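You operate a simulated robot arm through the tools that you are given. There is no shell and no other tool.

You run a simulated two-armed robot. Do the job below in one go: nothing can be reset, and whatever is moved stays where it is left.

## Task
Check the black gauge at 4 bar on the gauge checker and sort it: OK or REDO.
Fine: plug it into the test port, TEST lever fully open and left so, wind the black knob till the square gauge shows 4, wind right back, then stand it on OK if the two read the same, else on REDO; leave the other gauges alone.

The check looks at the end state, three seconds after you hand in, the way a careful person would. Anything else that was tipped, shoved, dropped, spilled or broken makes it a failure.

## Robot
Two 7-joint arms with two-finger grippers on one trunk that stands fixed in place. Base frame: the origin is at the foot of the trunk, x ahead of it, y to its left, z up. Units: m, rad, N and s.
The left shoulder is at [0.06, 0.179, 1.218], the right one opposite. With the tool pointing down near the work surface each hand reaches from about 0.1 to 0.64 m from the base axis, measured 20 degrees to its own side. Payload 1.96 kg a hand.
The tool frame of a hand sits at the grasp point between the pads (the TCP): z along the fingers, y along the line on which they close. The tips reach 0.02 m beyond it. The gripper opens to 0.072 m. The gripper's body begins 0.038 m behind the TCP.
Orientation is that of the tool frame in the base frame, as a unit quaternion [x, y, z, w]. With the fingers straight down and closing along the base's y, the tool's x points along the base's -x, its y along +y and its z along -z.

## Interface
- The arms move only by the tool apply_moves. It takes "left_steps", "right_steps" or both (then of equal length, played together; a hand with none holds still); each is a list of rows, each a list of 6 numbers: the shift along the tool's x, y, z in units of 150 mm (1.0 is 150 mm), then the turn, a rotation vector about the tool's x, y, z in units of 120 degrees (1.0 is 120 degrees). In form: [[tx, ty, tz, ax, ay, az], ...]. A call has 1 to 20 rows; each row is the pose to reach, as a shift and turn from the pose commanded when the call began, along the tool's axes at that moment. "left_grip" and "right_grip" are, for a hand that has rows, the opening in per cent of the stroke, from 0 (shut) to 100 (fully open), set as the call begins (left out, the last holds). A call with a number of a shift or a turn outside -1 to 1 is refused whole. Rows are played at 5 a second. More than 0.05 m and 0.15 rad between two rows, or a gripper value outside its range, and nothing of the call is played. Where a pose cannot be reached the arm comes as near as it can. A force on the tool above 40 N (or 10 N above the force at the start of the call, whichever is more), or a blocked arm, ends the call early, and 0.2 s more pass. Each finger travels about 0.153 m/s and halts on what it meets, pressing with about 25 N; the grip force reading is that of the motor and also rises with nothing between the fingers. The clock runs only during rows and for 0.2 s after the last one: add rows that repeat a pose to give the fingers time. It gives the time, the measured TCP pose, the force on the tool (base axes), the opening and the grip force at its end, in the units of the frame above (readings bear some noise), with the torque about the TCP (base axes, N m) and any sound that the robot's microphone picked up.
- Cameras (640 x 400 px; columns grow to the right, rows downward): "scene" is now at [0.0066, -0.0075, 1.7579]; the picture's right is [-0.10, -1.00, 0.00], its down [-0.86, 0.08, -0.51] and it looks along [0.50, -0.05, -0.86] (base axes); focal length 370 px, centre (320, 200). "left" rides on the left gripper at [0.071, -0.019, -0.082] in its tool frame; the picture's right is [0.26, 0.96, 0.00], its down [-0.67, 0.18, -0.72] and it looks along [-0.69, 0.19, 0.70] (tool axes); focal length 280 px, centre (320, 200). "right" rides on the right gripper at [0.071, 0.019, -0.082] in its tool frame; the picture's right is [-0.26, 0.97, 0.00], its down [-0.67, -0.18, -0.71] and it looks along [-0.69, -0.19, 0.70] (tool axes); focal length 280 px, centre (320, 200). There is no depth. A picture from a camera that has moved, and an enlarged one, comes with that camera's place and axes in the base frame and with its lens.
- grab_frame(camera): a new picture of that camera. No time passes.
- raise_lower(by): slides the trunk up (or, below 0, down) by that many m; the arms and the scene camera ride with it, the base frame stays. It gives what a move gives, with no picture.
- turn_head(pan, tilt): turns the head with the scene camera to pan (to the left, within 1.501 rad either way) and tilt (down, from -0.506 to 1.204), counted from straight ahead of the robot. It gives what a move gives.
- enlarge(camera, box): a new picture of the part [left, top, right, bottom] of that camera's present view, enlarged. No time passes.
- finish_job(): hands the job in; it is judged then, once.

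Places have to be worked out from the pictures, the camera data and where the tool is seen. Open the grippers and draw the arms clear of the work before you hand the job in, unless the task says otherwise.

The tools are called after "Emit:" by a JSON object that holds its "api" and its "payload". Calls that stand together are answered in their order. apply_moves: Moves the arms, as the interface text tells. Its arguments: {"type":"object","properties":{"left_steps":{"type":"array"},"left_grip":{"type":"number"},"right_steps":{"type":"array"},"right_grip":{"type":"number"}},"required":[]} The other tools are called the same way: raise_lower (by) slides the trunk up or down; turn_head (pan, tilt) turns the head that bears the scene camera; grab_frame (camera) takes a picture; enlarge (camera, box) takes an enlarged picture of a part of a camera's view; finish_job () hands the job in.

At the start:

```text
clock: 0.0
left_tool_pos: [0.4565, 0.1707, 1.2061]
left_ee_rot: [0.0, 1.0, 0.001, 0.0]
left_ft_force: [-0.1, -0.9, -0.7]
left_wrist_torque: [0.01, -0.02, 0.0]
left_finger_gap: 0.0721
left_grip_force: 0.0
right_tool_pos: [0.3691, -0.1571, 1.246]
right_ee_rot: [0.0, 1.0, 0.0, 0.001]
right_ft_force: [-0.4, 0.9, -0.3]
right_wrist_torque: [0.01, -0.01, -0.03]
right_finger_gap: 0.0721
right_grip_force: 0.1
trunk travel left (down, up): [-0.864, 0.126]
head pan, tilt: [-0.099, 1.04]
```

scene: 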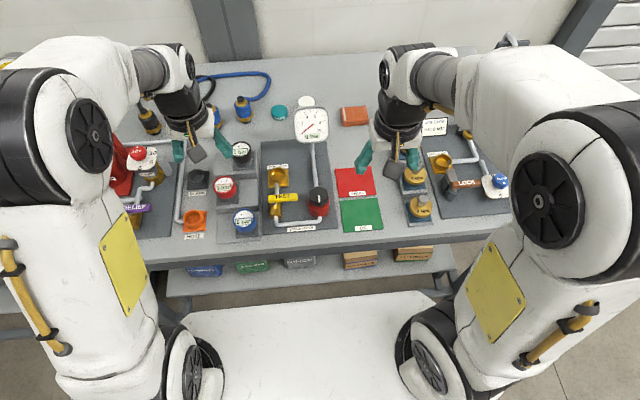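
right: 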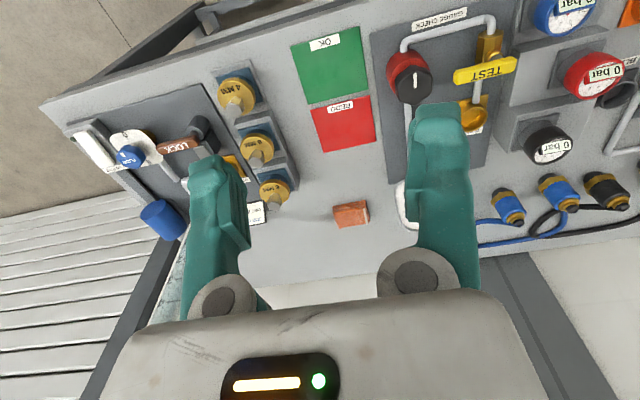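
left: 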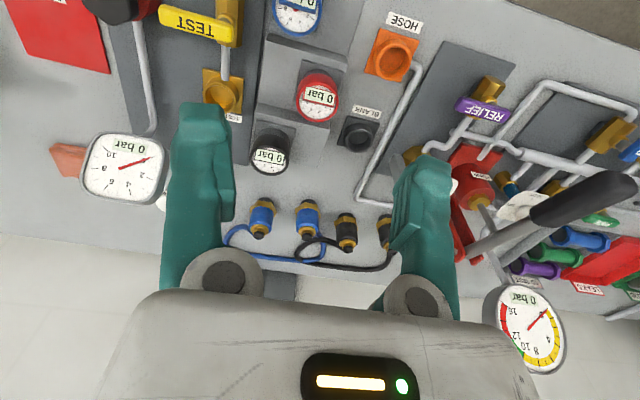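

I start by looking more closely at the gauge checker and the gauges before moving anything.

Emit:
{"api": "enlarge", "payload": {"camera": "scene", "box": [200, 80, 400, 240]}}

Emit:
{"api": "enlarge", "payload": {"camera": "left", "box": [60, 0, 380, 200]}}

Emit:
{"api": "enlarge", "payload": {"camera": "right", "box": [280, 0, 640, 225]}}

```text
2.50 times, centred on (300, 160) of scene
camera zoom: at [0.0066, -0.0075, 1.7579], right [-0.1, -1.0, 0.0], down [-0.86, 0.08, -0.51], along [0.5, -0.05, -0.86], focal length 925 px, centre (370, 300)
```

zoom: 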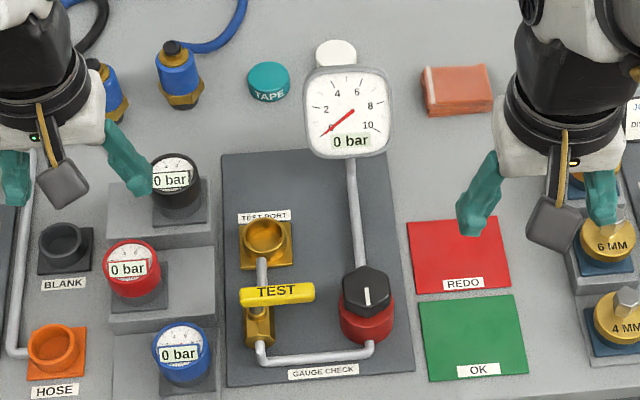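

```text
2.00 times, centred on (220, 100) of left
camera zoom: at [0.3854, 0.1497, 1.2883], right [-0.26, 0.96, 0.0], down [0.67, 0.18, 0.72], along [0.69, 0.19, -0.7], focal length 561 px, centre (520, 400)
```

zoom: 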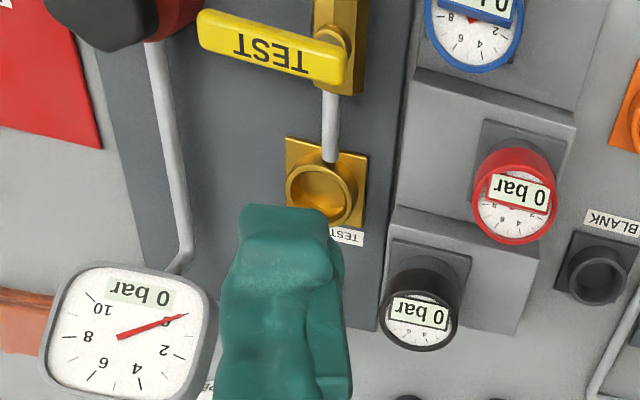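

```text
1.78 times, centred on (460, 112) of right
camera zoom: at [0.2983, -0.138, 1.3274], right [0.26, 0.97, 0.0], down [0.67, -0.18, 0.71], along [0.69, -0.19, -0.7], focal length 498 px, centre (71, 356)
```

zoom: 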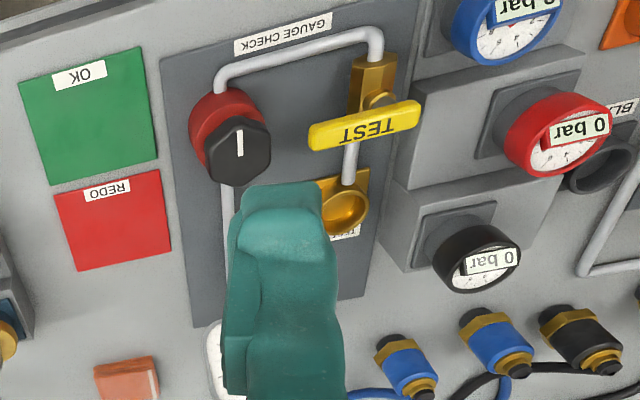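

The test port looks to be near (0.62, 0.054, 0.86) and the black gauge top near (0.66, 0.145, 0.935). I want closer views of the lever, the knob and the gauge before planning.

Emit:
{"api": "enlarge", "payload": {"camera": "scene", "box": [260, 150, 340, 200]}}

Emit:
{"api": "enlarge", "payload": {"camera": "scene", "box": [205, 125, 285, 175]}}

Emit:
{"api": "enlarge", "payload": {"camera": "left", "box": [200, 80, 320, 180]}}

Emit:
{"api": "enlarge", "payload": {"camera": "right", "box": [370, 0, 530, 100]}}

Emit:
{"api": "enlarge", "payload": {"camera": "right", "box": [500, 80, 640, 180]}}

```text
8.00 times, centred on (300, 175) of scene
camera zoom: at [0.0066, -0.0075, 1.7579], right [-0.1, -1.0, 0.0], down [-0.86, 0.08, -0.51], along [0.5, -0.05, -0.86], focal length 2961 px, centre (480, 400)
```

zoom: 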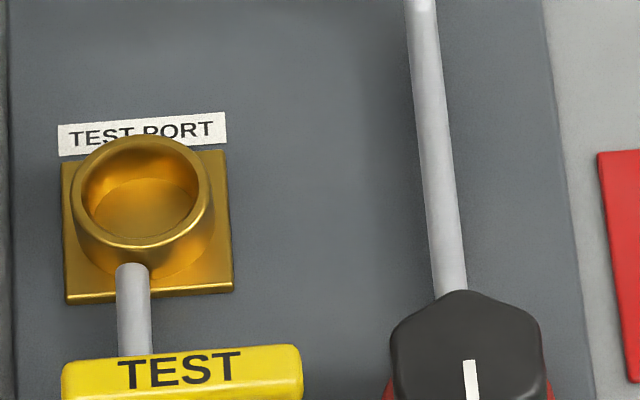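

```text
8.00 times, centred on (245, 150) of scene
camera zoom: at [0.0066, -0.0075, 1.7579], right [-0.1, -1.0, 0.0], down [-0.86, 0.08, -0.51], along [0.5, -0.05, -0.86], focal length 2961 px, centre (920, 600)
```

zoom: 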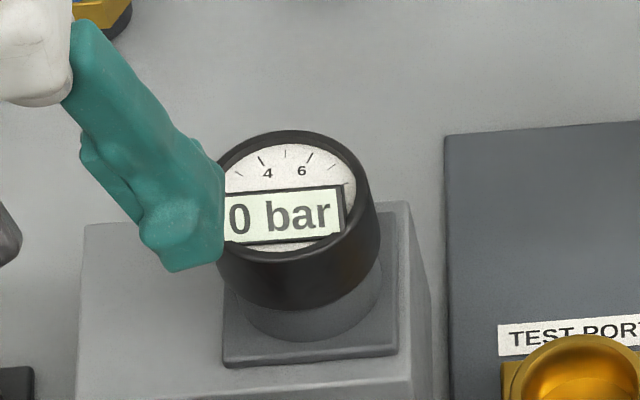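

```text
4.00 times, centred on (260, 130) of left
camera zoom: at [0.3854, 0.1497, 1.2883], right [-0.26, 0.96, 0.0], down [0.67, 0.18, 0.72], along [0.69, 0.19, -0.7], focal length 1122 px, centre (560, 480)
```

zoom: 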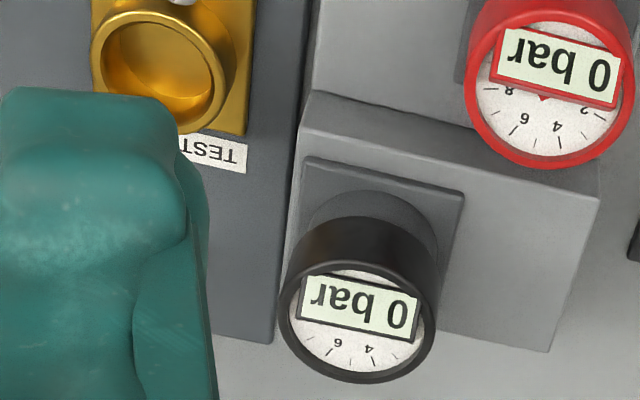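

```text
4.00 times, centred on (450, 50) of right
camera zoom: at [0.2983, -0.138, 1.3274], right [0.26, 0.97, 0.0], down [0.67, -0.18, 0.71], along [0.69, -0.19, -0.7], focal length 1122 px, centre (-200, 800)
```

zoom: 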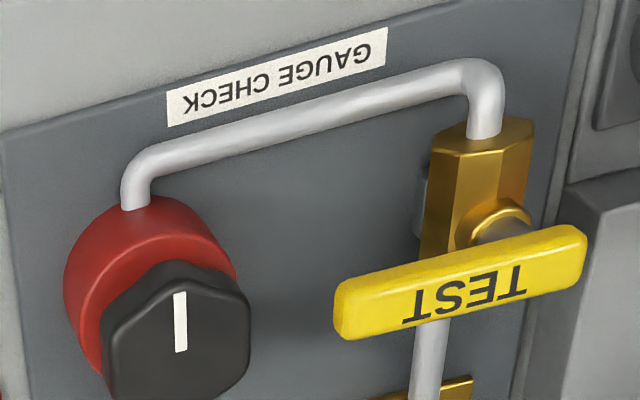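

```text
4.00 times, centred on (570, 130) of right
camera zoom: at [0.2983, -0.138, 1.3274], right [0.26, 0.97, 0.0], down [0.67, -0.18, 0.71], along [0.69, -0.19, -0.7], focal length 1122 px, centre (-680, 480)
```

zoom: 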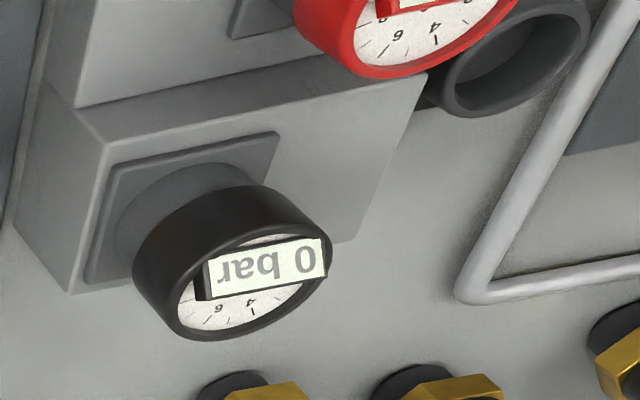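

The gauge is an upright cylinder about 57 mm wide seated in a socket on a step. I bring the left hand forward and lower, still well above everything, for a closer look with its camera.

Emit:
{"api": "apply_moves", "payload": {"left_steps": [[-0.125, -0.034, 0.195, 0, 0, 0], [-0.25, -0.068, 0.39, 0, 0, 0], [-0.374, -0.103, 0.584, 0, 0, 0], [-0.499, -0.137, 0.779, 0, 0, 0], [-0.623, -0.171, 0.973, 0, 0, 0], [-0.623, -0.171, 0.973, 0, 0, 0]], "left_grip": 100}}

Emit:
{"api": "grab_frame", "payload": {"camera": "left"}}

Emit:
{"api": "grab_frame", "payload": {"camera": "scene"}}

```text
clock: 1.4
left_tool_pos: [0.5501, 0.146, 1.0593]
left_ee_rot: [0.0, 1.0, 0.0, 0.0]
left_ft_force: [-0.2, -0.6, 0.7]
left_wrist_torque: [-0.02, 0.0, 0.02]
left_finger_gap: 0.072
left_grip_force: 0.1
right_tool_pos: [0.3685, -0.1577, 1.2464]
right_ee_rot: [-0.001, 1.0, 0.0, -0.001]
right_ft_force: [0.0, 0.3, -0.2]
right_wrist_torque: [0.0, 0.01, -0.02]
right_finger_gap: 0.0722
right_grip_force: 0.0
trunk travel left (down, up): [-0.864, 0.126]
head pan, tilt: [-0.099, 1.04]
```

```text
taken
camera left: at [0.4788, 0.1271, 1.1408], right [-0.26, 0.96, 0.0], down [0.67, 0.18, 0.72], along [0.69, 0.19, -0.7], focal length 280 px, centre (320, 200)
```

left: 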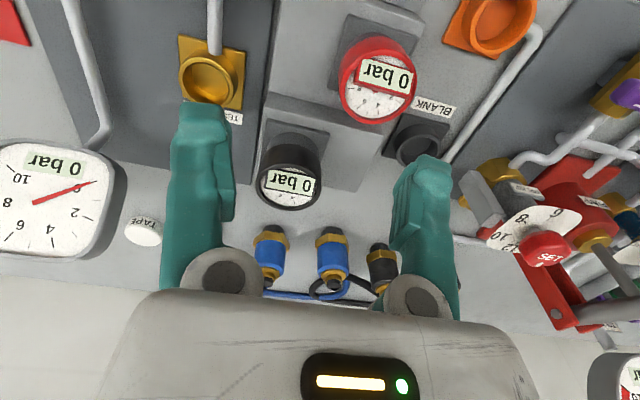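

```text
taken
camera scene: at [0.0055, -0.0075, 1.7579], right [-0.1, -1.0, 0.0], down [-0.86, 0.08, -0.51], along [0.5, -0.05, -0.86], focal length 370 px, centre (320, 200)
```

scene: 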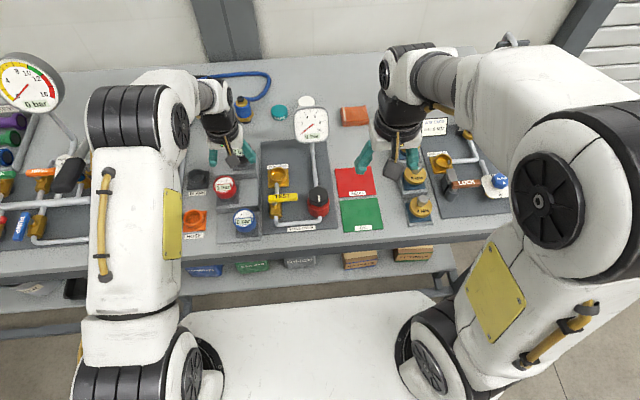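

The hand reached (0.55, 0.146, 1.06) with no trouble. I zoom on the gauge, the port and the lever area from this nearer view.

Emit:
{"api": "enlarge", "payload": {"camera": "left", "box": [220, 100, 380, 220]}}

Emit:
{"api": "enlarge", "payload": {"camera": "left", "box": [140, 0, 300, 120]}}

Emit:
{"api": "enlarge", "payload": {"camera": "scene", "box": [250, 150, 350, 240]}}

```text
3.33 times, centred on (300, 160) of left
camera zoom: at [0.4788, 0.1271, 1.1408], right [-0.26, 0.96, 0.0], down [0.67, 0.18, 0.72], along [0.69, 0.19, -0.7], focal length 935 px, centre (387, 333)
```

zoom: 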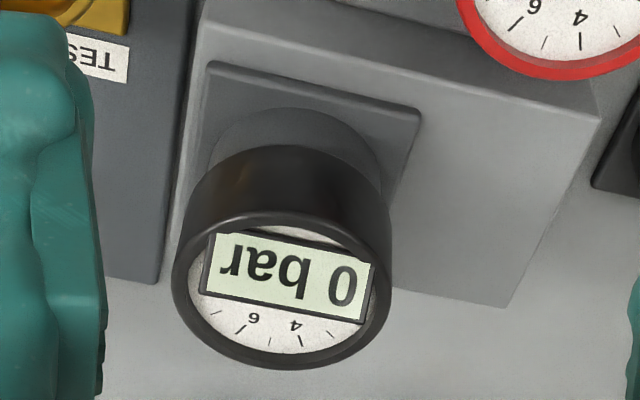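

```text
3.33 times, centred on (220, 60) of left
camera zoom: at [0.4788, 0.1271, 1.1408], right [-0.26, 0.96, 0.0], down [0.67, 0.18, 0.72], along [0.69, 0.19, -0.7], focal length 935 px, centre (653, 667)
```

zoom: 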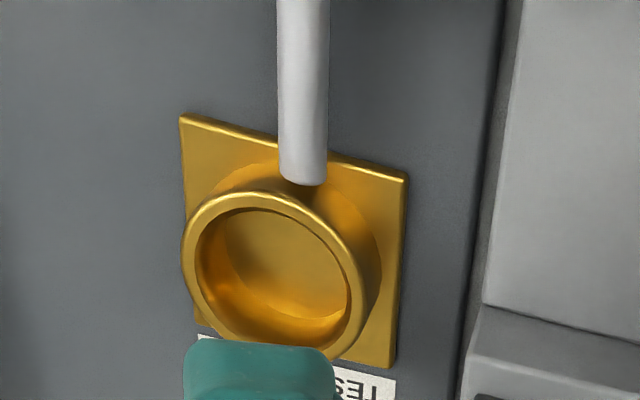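

```text
4.44 times, centred on (300, 195) of scene
camera zoom: at [0.0055, -0.0075, 1.7579], right [-0.1, -1.0, 0.0], down [-0.86, 0.08, -0.51], along [0.5, -0.05, -0.86], focal length 1645 px, centre (409, 222)
```

zoom: 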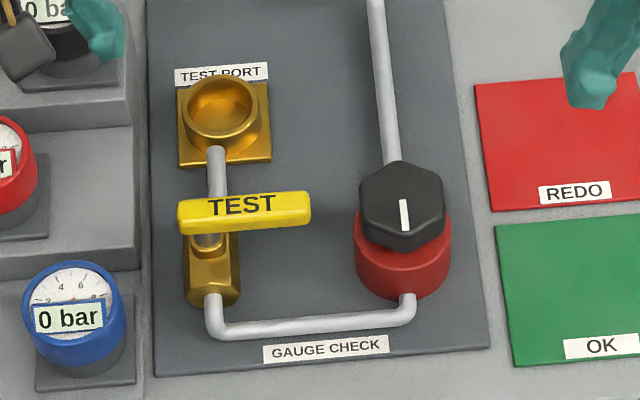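

Combining several views puts the black gauge's top at about (0.649, 0.144, 0.96) with a diameter of about 58 mm, and the test port rim at about (0.612, 0.053, 0.883). I move the left hand above the gauge with the fingertips still clear of its top, to check reach and alignment.

Emit:
{"api": "apply_moves", "payload": {"left_steps": [[-0.22, -0.004, 0.04, 0, 0, 0], [-0.44, -0.009, 0.1, 0, 0, 0], [-0.66, -0.013, 0.16, 0, 0, 0], [-0.66, -0.013, 0.16, 0, 0, 0]]}}

Emit:
{"api": "grab_frame", "payload": {"camera": "left"}}

Emit:
{"api": "grab_frame", "payload": {"camera": "scene"}}

Emit:
{"api": "grab_frame", "payload": {"camera": "right"}}

```text
clock: 2.4
left_tool_pos: [0.5942, 0.1455, 1.0501]
left_ee_rot: [0.0, 1.0, 0.0, 0.0]
left_ft_force: [-0.4, 0.1, 0.4]
left_wrist_torque: [-0.01, 0.01, -0.01]
left_finger_gap: 0.072
left_grip_force: 0.1
left hand out of reach, approached as far as the arm can: row 2, 3, 4
right_tool_pos: [0.3704, -0.157, 1.2454]
right_ee_rot: [0.0, 1.0, 0.0, -0.001]
right_ft_force: [0.1, 0.6, 0.0]
right_wrist_torque: [0.03, 0.0, 0.03]
right_finger_gap: 0.0721
right_grip_force: 0.1
trunk travel left (down, up): [-0.864, 0.126]
head pan, tilt: [-0.099, 1.04]
```

```text
taken
camera left: at [0.5232, 0.1252, 1.132], right [-0.26, 0.96, 0.0], down [0.67, 0.18, 0.71], along [0.69, 0.19, -0.7], focal length 280 px, centre (320, 200)
```

left: 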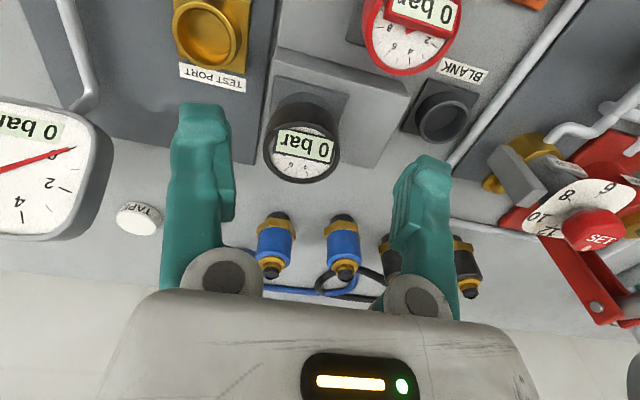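

```text
taken
camera scene: at [0.0079, -0.0075, 1.7579], right [-0.1, -1.0, 0.0], down [-0.86, 0.08, -0.51], along [0.5, -0.05, -0.86], focal length 370 px, centre (320, 200)
```

scene: 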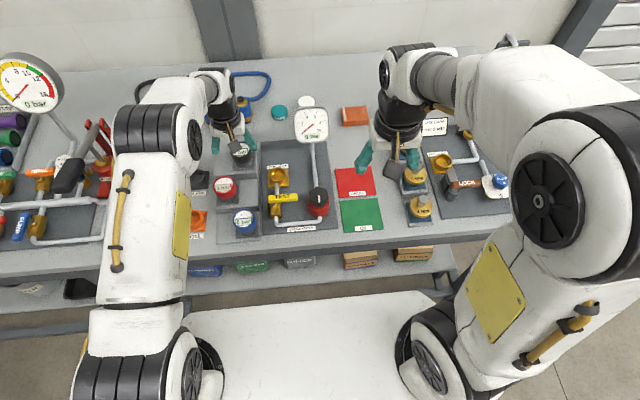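

```text
taken
camera right: at [0.2992, -0.138, 1.3272], right [0.26, 0.97, 0.0], down [0.68, -0.18, 0.71], along [0.69, -0.19, -0.7], focal length 280 px, centre (320, 200)
```

right: 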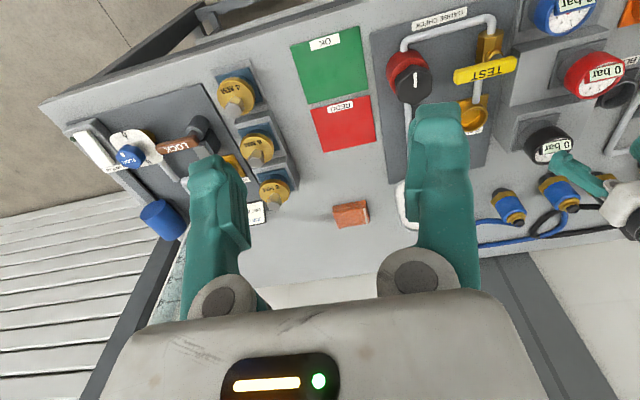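

Straight down, the arm stops at x≈0.594, so I tilt the fingers forward by 12° to gain reach. I do this in place, which is still well above everything.

Emit:
{"api": "apply_moves", "payload": {"left_steps": [[0, 0, 0, 0, -0.05, 0], [0, 0, 0, 0, -0.1, 0], [0, 0, 0, 0, -0.1, 0], [0, 0, 0, 0, -0.1, 0]]}}

Emit:
{"api": "grab_frame", "payload": {"camera": "left"}}

Emit:
{"api": "enlarge", "payload": {"camera": "right", "box": [480, 80, 640, 220]}}

```text
clock: 3.4
left_tool_pos: [0.5926, 0.1446, 1.0501]
left_ee_rot: [0.0, 0.995, -0.001, 0.105]
left_ft_force: [0.0, -0.3, -0.4]
left_wrist_torque: [-0.03, 0.01, -0.02]
left_finger_gap: 0.0721
left_grip_force: 0.0
right_tool_pos: [0.3695, -0.1578, 1.2465]
right_ee_rot: [0.0, 1.0, -0.001, 0.0]
right_ft_force: [0.8, -0.1, 0.0]
right_wrist_torque: [0.0, 0.0, -0.01]
right_finger_gap: 0.0722
right_grip_force: 0.0
trunk travel left (down, up): [-0.864, 0.126]
head pan, tilt: [-0.099, 1.04]
```

```text
taken
camera left: at [0.5063, 0.1245, 1.1158], right [-0.26, 0.96, -0.05], down [0.51, 0.18, 0.84], along [0.82, 0.19, -0.54], focal length 280 px, centre (320, 200)
```

left: 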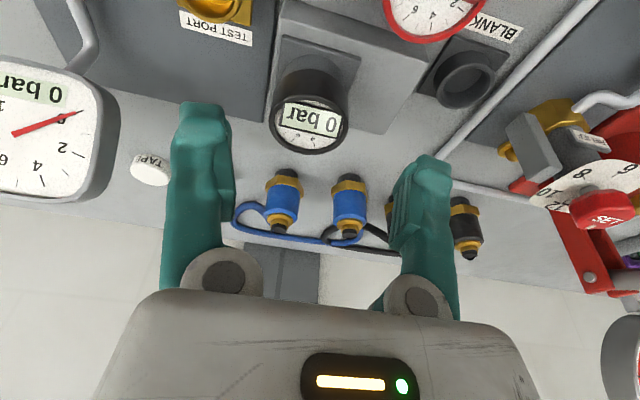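

```text
2.86 times, centred on (560, 150) of right
camera zoom: at [0.2982, -0.138, 1.3275], right [0.26, 0.97, 0.0], down [0.67, -0.18, 0.71], along [0.69, -0.19, -0.7], focal length 801 px, centre (-366, 343)
```

zoom: 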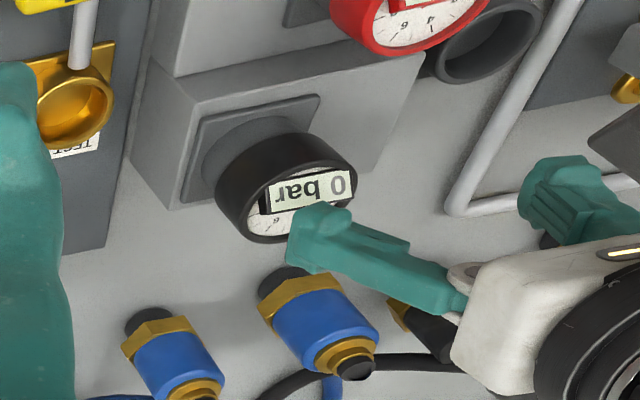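

Only the tilt changed, as wanted (TCP at 0.5926, 0.1446, 1.050). I zoom on the gauge from this view to refine its position.

Emit:
{"api": "enlarge", "payload": {"camera": "left", "box": [230, 20, 390, 170]}}

Emit:
{"api": "enlarge", "payload": {"camera": "scene", "box": [200, 120, 280, 180]}}

```text
2.67 times, centred on (310, 95) of left
camera zoom: at [0.5063, 0.1245, 1.1158], right [-0.26, 0.96, -0.05], down [0.51, 0.18, 0.84], along [0.82, 0.19, -0.54], focal length 748 px, centre (347, 480)
```

zoom: 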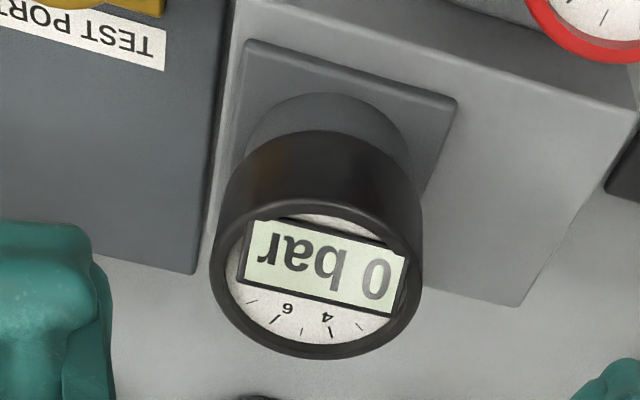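

```text
6.67 times, centred on (240, 150) of scene
camera zoom: at [0.0065, -0.0076, 1.7579], right [-0.1, -1.0, 0.0], down [-0.86, 0.08, -0.51], along [0.5, -0.05, -0.86], focal length 2467 px, centre (853, 533)
```

zoom: 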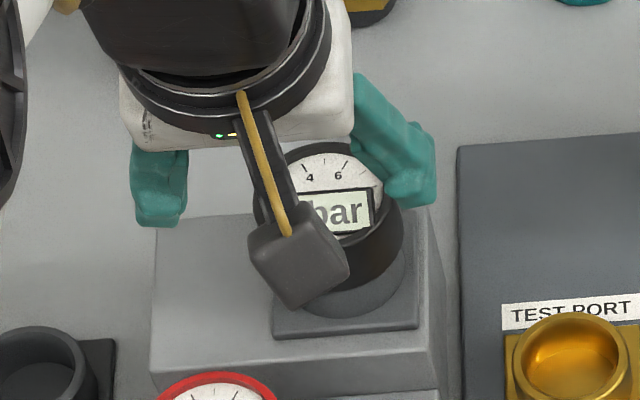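

The views agree on the gauge top centre at about (0.647, 0.144, 0.962), with a diameter of about 57 mm. I move above it to (0.647, 0.144, 1.02), where the fingertips are still over its top.

Emit:
{"api": "apply_moves", "payload": {"left_steps": [[-0.104, -0.001, 0.09, 0, 0, 0], [-0.208, -0.003, 0.18, 0, 0, 0], [-0.313, -0.004, 0.272, 0, 0, 0], [-0.313, -0.004, 0.272, 0, 0, 0], [-0.313, -0.004, 0.272, 0, 0, 0]]}}

Emit:
{"api": "grab_frame", "payload": {"camera": "left"}}

Emit:
{"api": "enlarge", "payload": {"camera": "right", "box": [480, 80, 640, 220]}}

Emit:
{"api": "enlarge", "payload": {"camera": "scene", "box": [200, 120, 280, 180]}}

```text
clock: 4.6
left_tool_pos: [0.6463, 0.1433, 1.0201]
left_ee_rot: [0.001, 0.995, -0.001, 0.104]
left_ft_force: [0.6, -0.6, -0.5]
left_wrist_torque: [-0.01, 0.02, -0.02]
left_finger_gap: 0.0717
left_grip_force: 0.1
right_tool_pos: [0.3702, -0.1564, 1.2467]
right_ee_rot: [0.0, 1.0, -0.001, 0.0]
right_ft_force: [-0.1, 0.3, -0.3]
right_wrist_torque: [0.02, -0.01, 0.01]
right_finger_gap: 0.0719
right_grip_force: 0.2
trunk travel left (down, up): [-0.864, 0.126]
head pan, tilt: [-0.099, 1.04]
```

```text
taken
camera left: at [0.5604, 0.1234, 1.0852], right [-0.26, 0.96, -0.05], down [0.51, 0.18, 0.84], along [0.82, 0.19, -0.54], focal length 280 px, centre (320, 200)
```

left: 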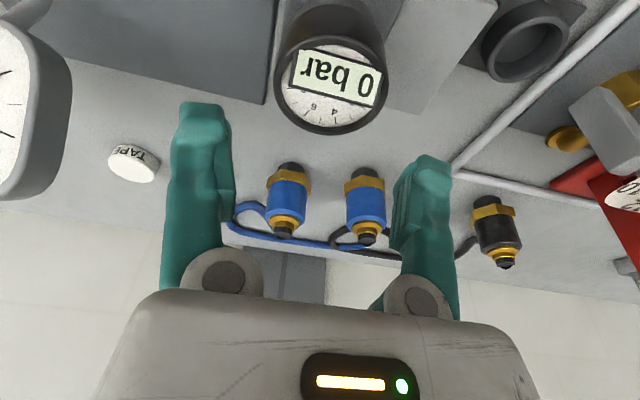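

```text
2.86 times, centred on (560, 150) of right
camera zoom: at [0.2982, -0.138, 1.3275], right [0.26, 0.97, 0.0], down [0.67, -0.18, 0.71], along [0.69, -0.19, -0.7], focal length 801 px, centre (-366, 343)
```

zoom: 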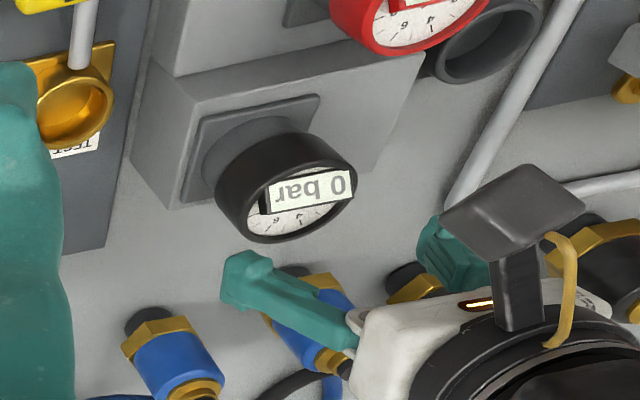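

```text
6.67 times, centred on (240, 150) of scene
camera zoom: at [0.0065, -0.0076, 1.7579], right [-0.1, -1.0, 0.0], down [-0.86, 0.08, -0.51], along [0.5, -0.05, -0.86], focal length 2467 px, centre (853, 533)
```

zoom: 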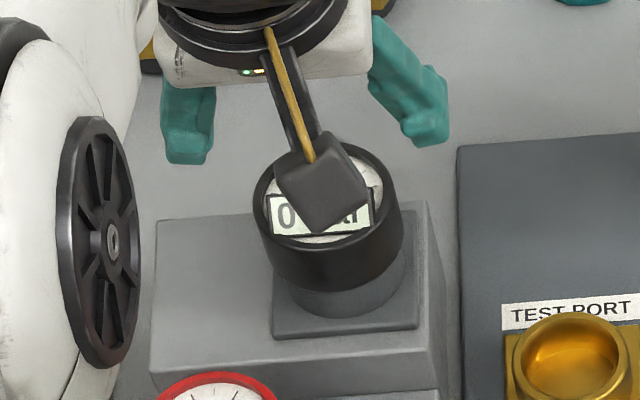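

The gauge is centred between the open fingers to within about 1 mm (gauge at y≈0.1445, TCP at y≈0.1433). I descend straight down to z≈0.957 around the cap, without gripping yet.

Emit:
{"api": "apply_moves", "payload": {"left_steps": [[0.023, 0.006, 0.103, 0, 0, 0], [0.046, 0.006, 0.206, 0, 0, 0], [0.068, 0.006, 0.308, 0, 0, 0], [0.091, 0.006, 0.411, 0, 0, 0], [0.091, 0.006, 0.411, 0, 0, 0]]}}

Emit:
{"api": "grab_frame", "payload": {"camera": "left"}}

Emit:
{"api": "enlarge", "payload": {"camera": "right", "box": [480, 80, 640, 220]}}

Emit:
{"api": "enlarge", "payload": {"camera": "scene", "box": [200, 120, 280, 180]}}

```text
clock: 5.8
left_tool_pos: [0.6454, 0.1439, 0.9544]
left_ee_rot: [0.0, 0.995, 0.0, 0.105]
left_ft_force: [0.3, 0.0, -0.5]
left_wrist_torque: [0.0, 0.03, 0.02]
left_finger_gap: 0.0719
left_grip_force: 0.1
right_tool_pos: [0.37, -0.1574, 1.2459]
right_ee_rot: [0.001, 1.0, 0.001, 0.001]
right_ft_force: [-0.5, 0.2, 0.4]
right_wrist_torque: [0.0, 0.03, -0.01]
right_finger_gap: 0.0718
right_grip_force: 0.0
trunk travel left (down, up): [-0.864, 0.126]
head pan, tilt: [-0.099, 1.04]
```

```text
taken
camera left: at [0.5599, 0.1245, 1.0227], right [-0.26, 0.96, -0.05], down [0.51, 0.18, 0.84], along [0.82, 0.19, -0.54], focal length 280 px, centre (320, 200)
```

left: 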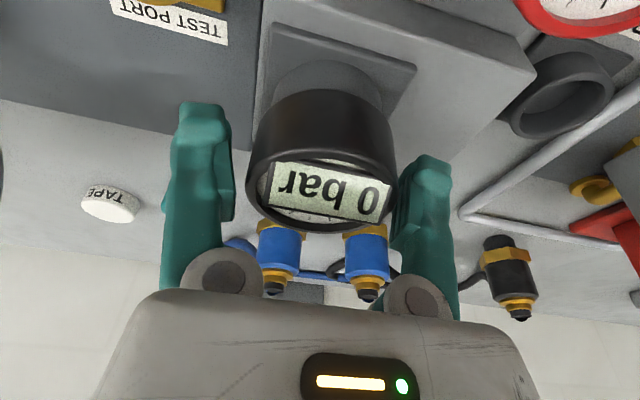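

```text
2.86 times, centred on (560, 150) of right
camera zoom: at [0.2982, -0.1381, 1.3275], right [0.26, 0.97, 0.0], down [0.67, -0.18, 0.71], along [0.69, -0.19, -0.7], focal length 801 px, centre (-366, 343)
```

zoom: 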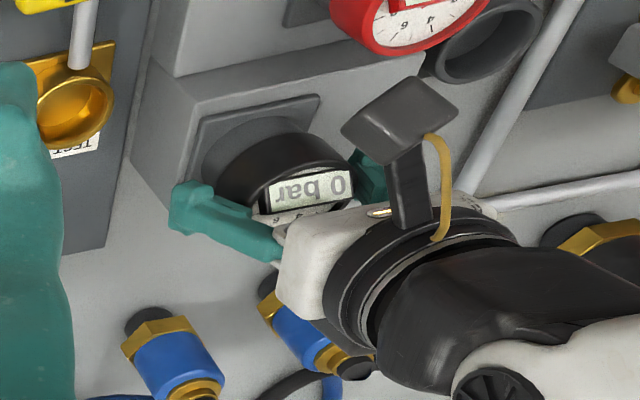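

```text
6.67 times, centred on (240, 150) of scene
camera zoom: at [0.0065, -0.0076, 1.7579], right [-0.1, -1.0, 0.0], down [-0.86, 0.08, -0.51], along [0.5, -0.05, -0.86], focal length 2467 px, centre (853, 533)
```

zoom: 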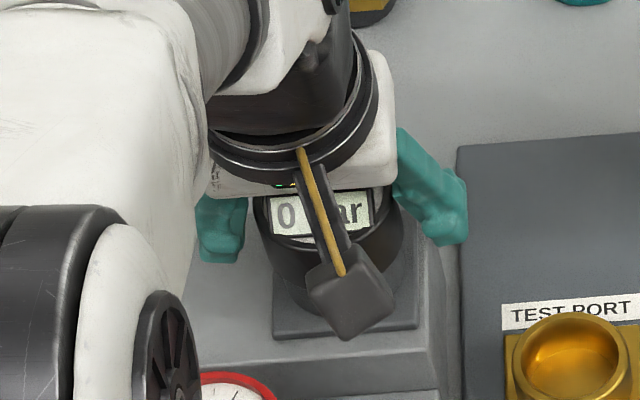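

The cap sits neatly between the fingers with no contact force. I close the left gripper on it.

Emit:
{"api": "apply_moves", "payload": {"left_steps": [[0, 0, 0, 0, 0, 0], [0, 0, 0, 0, 0, 0], [0, 0, 0, 0, 0, 0]], "left_grip": 0}}

Emit:
{"api": "grab_frame", "payload": {"camera": "left"}}

```text
clock: 6.6
left_tool_pos: [0.646, 0.1442, 0.9581]
left_ee_rot: [0.0, 0.995, 0.0, 0.104]
left_ft_force: [-0.4, 0.9, 1.8]
left_wrist_torque: [-0.04, -0.04, -0.03]
left_finger_gap: 0.0615
left_grip_force: 25.4
right_tool_pos: [0.3691, -0.1571, 1.2464]
right_ee_rot: [0.0, 1.0, -0.001, 0.0]
right_ft_force: [0.1, 0.1, -0.1]
right_wrist_torque: [0.01, -0.01, 0.0]
right_finger_gap: 0.0718
right_grip_force: 0.2
trunk travel left (down, up): [-0.864, 0.126]
head pan, tilt: [-0.099, 1.04]
```

```text
taken
camera left: at [0.5599, 0.1247, 1.0229], right [-0.26, 0.96, -0.05], down [0.51, 0.18, 0.84], along [0.82, 0.19, -0.54], focal length 280 px, centre (320, 200)
```

left: 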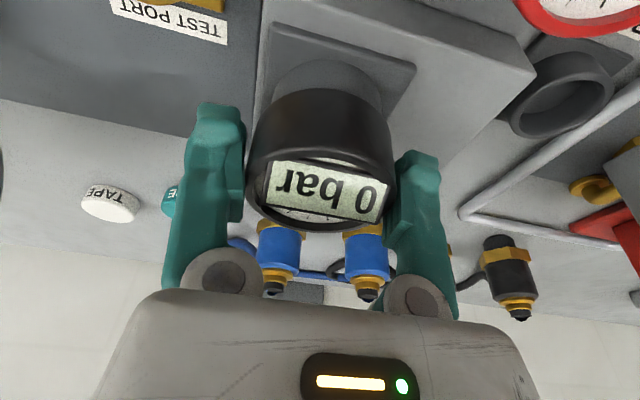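

The grip holds at a 61.5 mm gap with 25 N. I lift the gauge straight up by 60 mm out of its socket.

Emit:
{"api": "apply_moves", "payload": {"left_steps": [[-0.014, 0, -0.065, 0, 0, 0], [-0.028, 0, -0.13, 0, 0, 0], [-0.042, 0, -0.196, 0, 0, 0], [-0.055, 0, -0.261, 0, 0, 0], [-0.069, 0, -0.326, 0, 0, 0], [-0.083, 0, -0.391, 0, 0, 0], [-0.083, 0, -0.391, 0, 0, 0]]}}

Emit:
{"api": "grab_frame", "payload": {"camera": "left"}}

Emit:
{"api": "grab_frame", "payload": {"camera": "right"}}

Emit:
{"api": "enlarge", "payload": {"camera": "scene", "box": [200, 110, 320, 200]}}

```text
clock: 8.2
left_tool_pos: [0.6466, 0.1449, 1.0167]
left_ee_rot: [0.0, 0.995, 0.0, 0.104]
left_ft_force: [0.0, -0.7, 0.3]
left_wrist_torque: [-0.04, -0.01, -0.01]
left_finger_gap: 0.0003
left_grip_force: 25.0
right_tool_pos: [0.369, -0.1563, 1.2463]
right_ee_rot: [0.0, 1.0, -0.001, 0.0]
right_ft_force: [-0.2, 0.0, -0.1]
right_wrist_torque: [-0.01, 0.0, -0.01]
right_finger_gap: 0.0719
right_grip_force: 0.1
trunk travel left (down, up): [-0.864, 0.126]
head pan, tilt: [-0.099, 1.04]
```

```text
taken
camera left: at [0.5601, 0.1249, 1.083], right [-0.26, 0.96, -0.05], down [0.51, 0.18, 0.84], along [0.82, 0.19, -0.54], focal length 280 px, centre (320, 200)
```

left: 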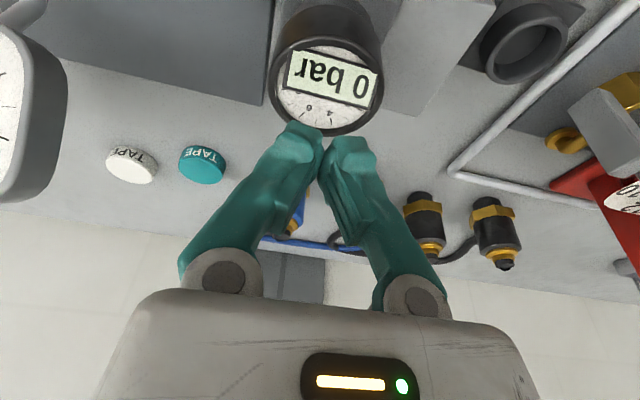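

```text
taken
camera right: at [0.2984, -0.138, 1.3274], right [0.26, 0.97, 0.0], down [0.67, -0.18, 0.71], along [0.69, -0.19, -0.7], focal length 280 px, centre (320, 200)
```

right: 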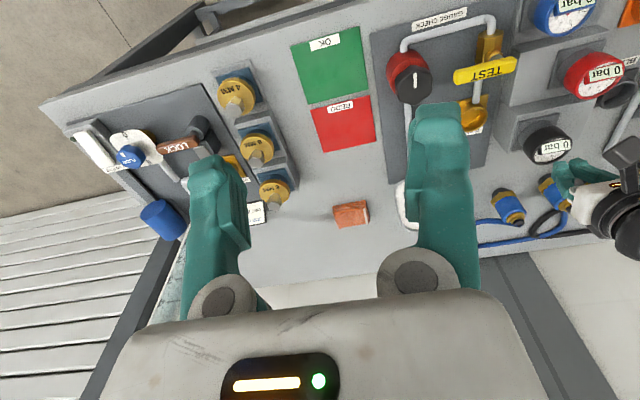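

```text
4.44 times, centred on (260, 155) of scene
camera zoom: at [0.0067, -0.0075, 1.7579], right [-0.1, -1.0, 0.0], down [-0.86, 0.08, -0.51], along [0.5, -0.05, -0.86], focal length 1645 px, centre (587, 400)
```

zoom: 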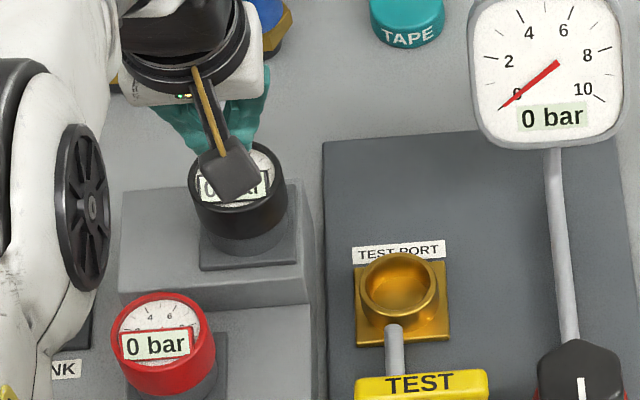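

The fingers slipped off the cap and the gauge stayed in its socket, so I gripped too high or slightly off-centre. I inspect the gauge again to refine its position before retrying lower.

Emit:
{"api": "enlarge", "payload": {"camera": "left", "box": [240, 0, 420, 145]}}

Emit:
{"api": "enlarge", "payload": {"camera": "right", "box": [480, 80, 640, 200]}}

Emit:
{"api": "enlarge", "payload": {"camera": "scene", "box": [210, 130, 280, 180]}}

```text
2.76 times, centred on (330, 72) of left
camera zoom: at [0.5601, 0.1249, 1.083], right [-0.26, 0.96, -0.05], down [0.51, 0.18, 0.84], along [0.82, 0.19, -0.54], focal length 774 px, centre (292, 552)
```

zoom: 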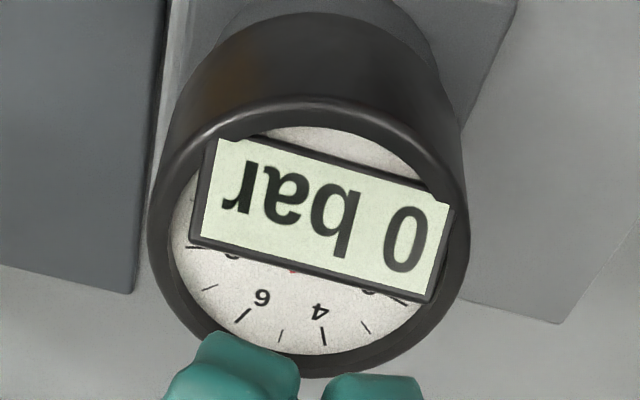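

```text
3.33 times, centred on (560, 140) of right
camera zoom: at [0.2984, -0.138, 1.3274], right [0.26, 0.97, 0.0], down [0.67, -0.18, 0.71], along [0.69, -0.19, -0.7], focal length 935 px, centre (-480, 400)
```

zoom: 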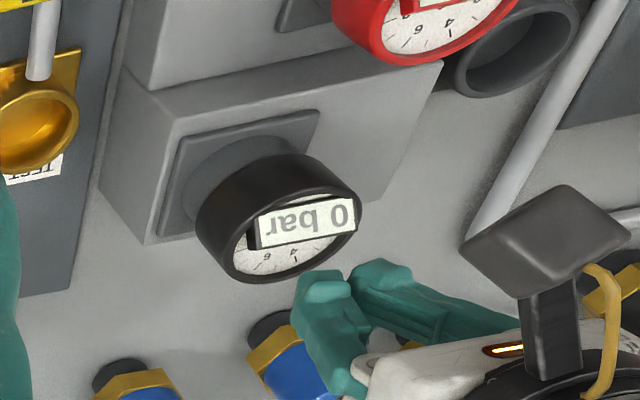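

```text
8.00 times, centred on (245, 155) of scene
camera zoom: at [0.0067, -0.0075, 1.7579], right [-0.1, -1.0, 0.0], down [-0.86, 0.08, -0.51], along [0.5, -0.05, -0.86], focal length 2961 px, centre (920, 560)
```

zoom: 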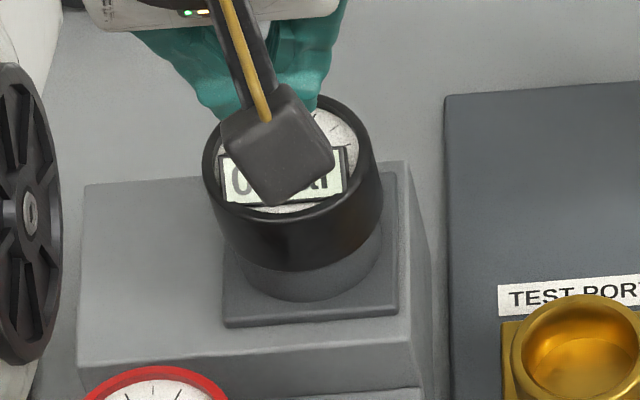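

From this view the gauge centre is really nearer (0.656, 0.1445) with its top at about z≈0.954, so I had gripped about 10 mm short of its axis. Before retrying, I bring the idle right hand round for a side view towards +y, to measure lever, port and knob heights.

Emit:
{"api": "apply_moves", "payload": {"right_steps": [[-0.073, 0, 0.083, 0, 0, -0.0625], [-0.146, 0, 0.167, 0, 0, -0.125], [-0.218, 0, 0.25, 0, 0, -0.1875], [-0.291, 0, 0.333, 0, 0, -0.25], [-0.364, 0, 0.417, 0, 0, -0.3125], [-0.437, 0, 0.5, 0, 0, -0.375], [-0.509, 0, 0.583, 0, 0, -0.4375], [-0.582, 0, 0.667, 0, 0, -0.5], [-0.655, 0, 0.75, 0, 0, -0.5625], [-0.728, 0, 0.833, 0, 0, -0.625], [-0.8, 0, 0.917, 0, 0, -0.6875], [-0.873, 0, 1.0, 0, 0, -0.75], [-0.873, 0, 1.0, 0, 0, -0.75]]}}

Emit:
{"api": "grab_frame", "payload": {"camera": "right"}}

Emit:
{"api": "grab_frame", "payload": {"camera": "scene"}}

```text
clock: 11.0
left_tool_pos: [0.6467, 0.145, 1.0171]
left_ee_rot: [0.0, 0.995, 0.001, 0.104]
left_ft_force: [-0.4, -0.3, -0.4]
left_wrist_torque: [0.0, 0.03, -0.01]
left_finger_gap: 0.0
left_grip_force: 25.1
right_tool_pos: [0.4997, -0.1567, 1.0976]
right_ee_rot: [0.708, -0.706, 0.001, 0.0]
right_ft_force: [0.0, 0.2, -0.2]
right_wrist_torque: [0.0, 0.0, 0.0]
right_finger_gap: 0.0721
right_grip_force: 0.1
trunk travel left (down, up): [-0.864, 0.126]
head pan, tilt: [-0.099, 1.04]
```

```text
taken
camera right: at [0.4806, -0.2278, 1.1777], right [-0.97, 0.26, 0.0], down [0.18, 0.67, 0.72], along [0.19, 0.69, -0.7], focal length 280 px, centre (320, 200)
```

right: 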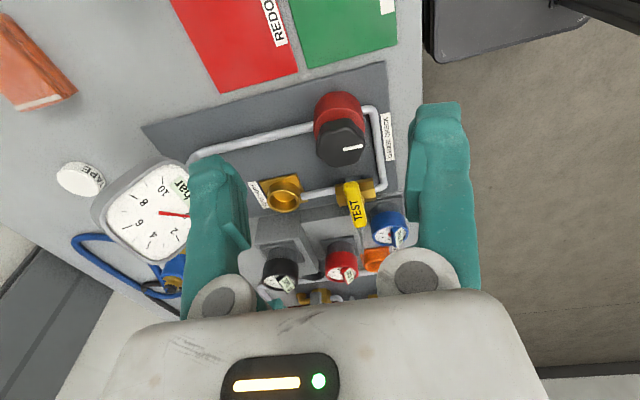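

```text
taken
camera scene: at [0.0063, -0.0074, 1.7579], right [-0.1, -1.0, 0.0], down [-0.86, 0.08, -0.51], along [0.5, -0.05, -0.86], focal length 370 px, centre (320, 200)
```

scene: 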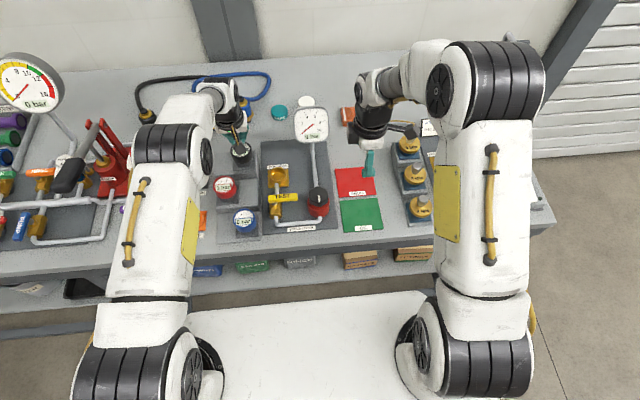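

The right camera now sees the rig from the side. I zoom into the port, lever, knob and gauges.

Emit:
{"api": "enlarge", "payload": {"camera": "right", "box": [240, 80, 420, 210]}}

Emit:
{"api": "enlarge", "payload": {"camera": "right", "box": [240, 160, 420, 310]}}

```text
3.08 times, centred on (330, 145) of right
camera zoom: at [0.4806, -0.2278, 1.1777], right [-0.97, 0.26, 0.0], down [0.18, 0.67, 0.72], along [0.19, 0.69, -0.7], focal length 863 px, centre (289, 369)
```

zoom: 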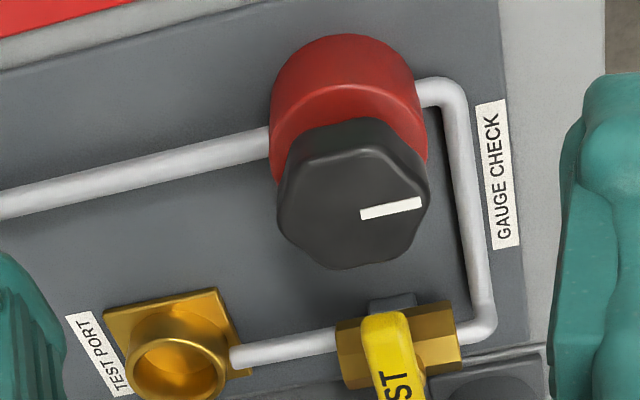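

```text
2.67 times, centred on (330, 235) of right
camera zoom: at [0.4806, -0.2278, 1.1777], right [-0.97, 0.26, 0.0], down [0.18, 0.67, 0.72], along [0.19, 0.69, -0.7], focal length 748 px, centre (293, 107)
```

zoom: 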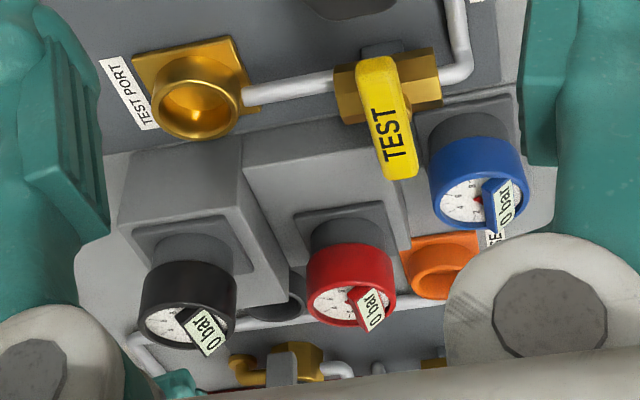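

The readouts look like raised, slanted plates on the gauge faces. I zoom in further to judge how high they stand, since the palm must not press on them.

Emit:
{"api": "enlarge", "payload": {"camera": "right", "box": [250, 220, 360, 300]}}

Emit:
{"api": "enlarge", "payload": {"camera": "right", "box": [330, 170, 420, 260]}}

```text
5.00 times, centred on (305, 260) of right
camera zoom: at [0.4806, -0.2278, 1.1777], right [-0.97, 0.26, 0.0], down [0.18, 0.67, 0.72], along [0.19, 0.69, -0.7], focal length 1402 px, centre (395, -100)
```

zoom: 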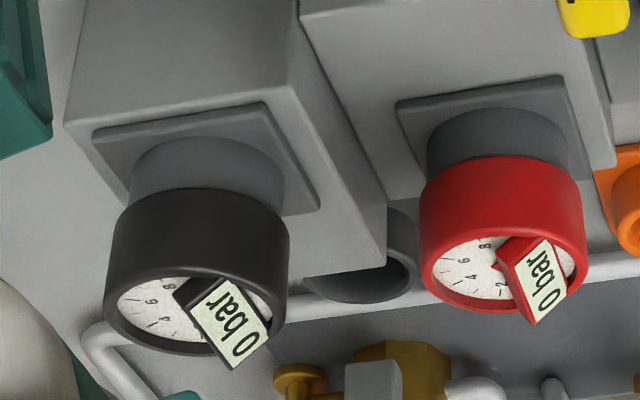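

```text
4.44 times, centred on (375, 215) of right
camera zoom: at [0.4806, -0.2278, 1.1777], right [-0.97, 0.26, 0.0], down [0.18, 0.67, 0.72], along [0.19, 0.69, -0.7], focal length 1246 px, centre (76, 133)
```

zoom: 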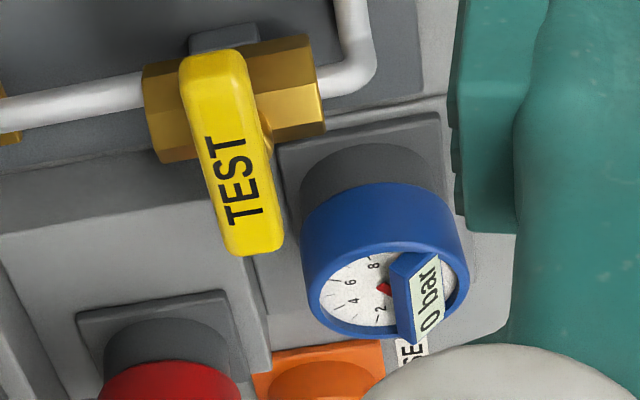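

The readout plates stand only about 10 mm above the rim, so a grip some 12 mm deeper still leaves palm clearance. The improved views put the gauge top at about (0.646, 0.1444, 0.963). I open, descend to z≈0.946 and then grip.

Emit:
{"api": "apply_moves", "payload": {"left_steps": [[0, 0, 0, 0, 0, 0], [0, 0, 0, 0, 0, 0], [0.024, -0.001, 0.116, 0, 0, 0], [0.048, -0.002, 0.232, 0, 0, 0], [0.072, -0.003, 0.348, 0, 0, 0], [0.096, -0.003, 0.463, 0, 0, 0], [0.096, -0.003, 0.463, 0, 0, 0]], "left_grip": 100}}

Emit:
{"api": "grab_frame", "payload": {"camera": "left"}}

Emit:
{"api": "grab_frame", "payload": {"camera": "right"}}

```text
clock: 12.6
left_tool_pos: [0.6469, 0.1431, 0.9463]
left_ee_rot: [-0.001, 0.994, 0.0, 0.106]
left_ft_force: [1.7, 3.9, 10.7]
left_wrist_torque: [0.04, 0.04, 0.01]
left_finger_gap: 0.0722
left_grip_force: 0.1
right_tool_pos: [0.4987, -0.1579, 1.0966]
right_ee_rot: [0.707, -0.707, 0.0, 0.0]
right_ft_force: [-0.9, -0.5, -0.2]
right_wrist_torque: [0.03, 0.04, 0.03]
right_finger_gap: 0.0721
right_grip_force: 0.1
trunk travel left (down, up): [-0.864, 0.126]
head pan, tilt: [-0.099, 1.04]
```

```text
taken
camera left: at [0.5603, 0.124, 1.0118], right [-0.26, 0.96, -0.06], down [0.51, 0.18, 0.84], along [0.82, 0.19, -0.54], focal length 280 px, centre (320, 200)
```

left: 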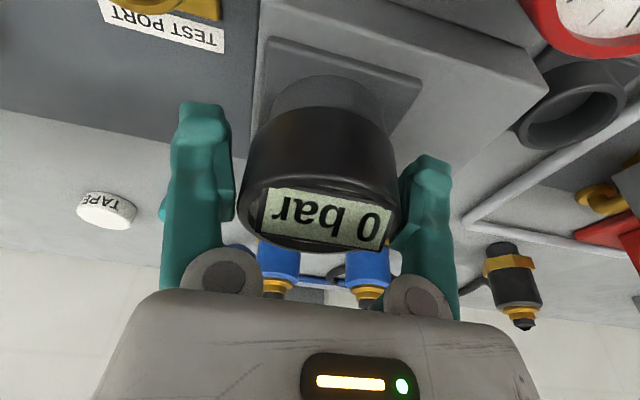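

```text
taken
camera right: at [0.4797, -0.2277, 1.1784], right [-0.97, 0.26, 0.0], down [0.18, 0.67, 0.72], along [0.19, 0.69, -0.7], focal length 280 px, centre (320, 200)
```

right: 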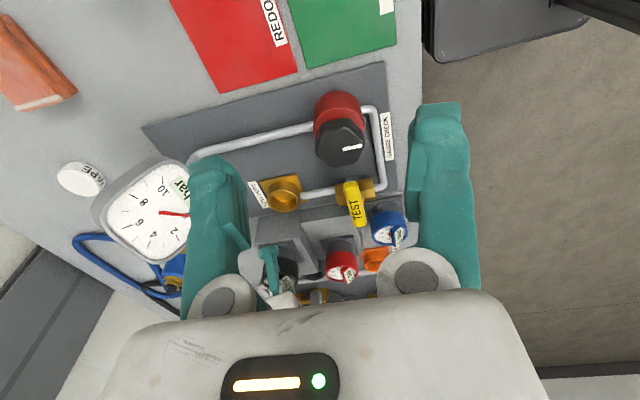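

There is a light upward force of about 11 N, so something touches. I zoom in to see what before doing anything else.

Emit:
{"api": "enlarge", "payload": {"camera": "left", "box": [150, 60, 480, 300]}}

Emit:
{"api": "enlarge", "payload": {"camera": "right", "box": [240, 220, 360, 310]}}

Emit:
{"api": "enlarge", "payload": {"camera": "scene", "box": [200, 120, 280, 180]}}

```text
1.67 times, centred on (315, 180) of left
camera zoom: at [0.5603, 0.124, 1.0118], right [-0.26, 0.96, -0.06], down [0.51, 0.18, 0.84], along [0.82, 0.19, -0.54], focal length 467 px, centre (328, 233)
```

zoom: 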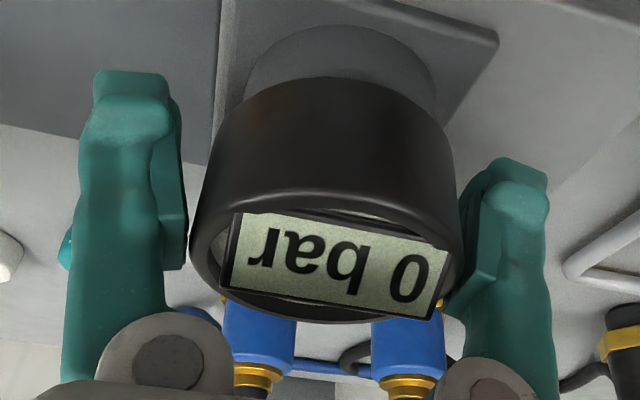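

```text
4.44 times, centred on (300, 265) of right
camera zoom: at [0.4797, -0.2277, 1.1784], right [-0.97, 0.26, 0.0], down [0.18, 0.67, 0.72], along [0.19, 0.69, -0.7], focal length 1246 px, centre (409, -89)
```

zoom: 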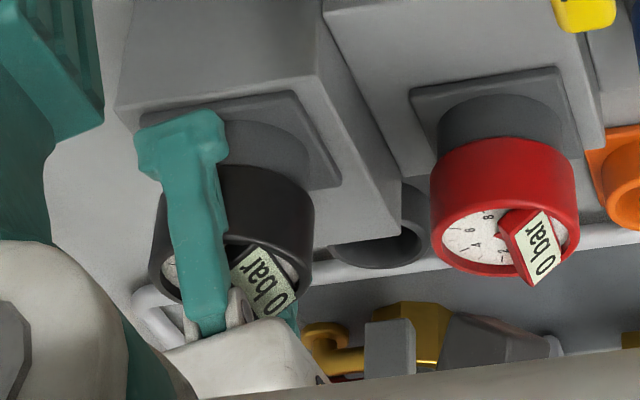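

```text
6.67 times, centred on (240, 150) of scene
camera zoom: at [0.0051, -0.0074, 1.7581], right [-0.1, -1.0, 0.0], down [-0.86, 0.08, -0.51], along [0.5, -0.05, -0.86], focal length 2467 px, centre (853, 533)
```

zoom: 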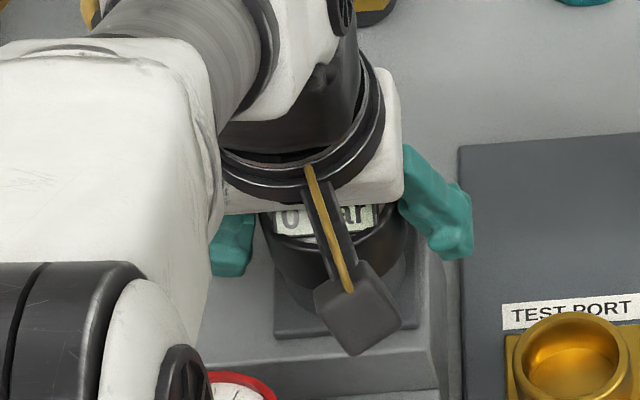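

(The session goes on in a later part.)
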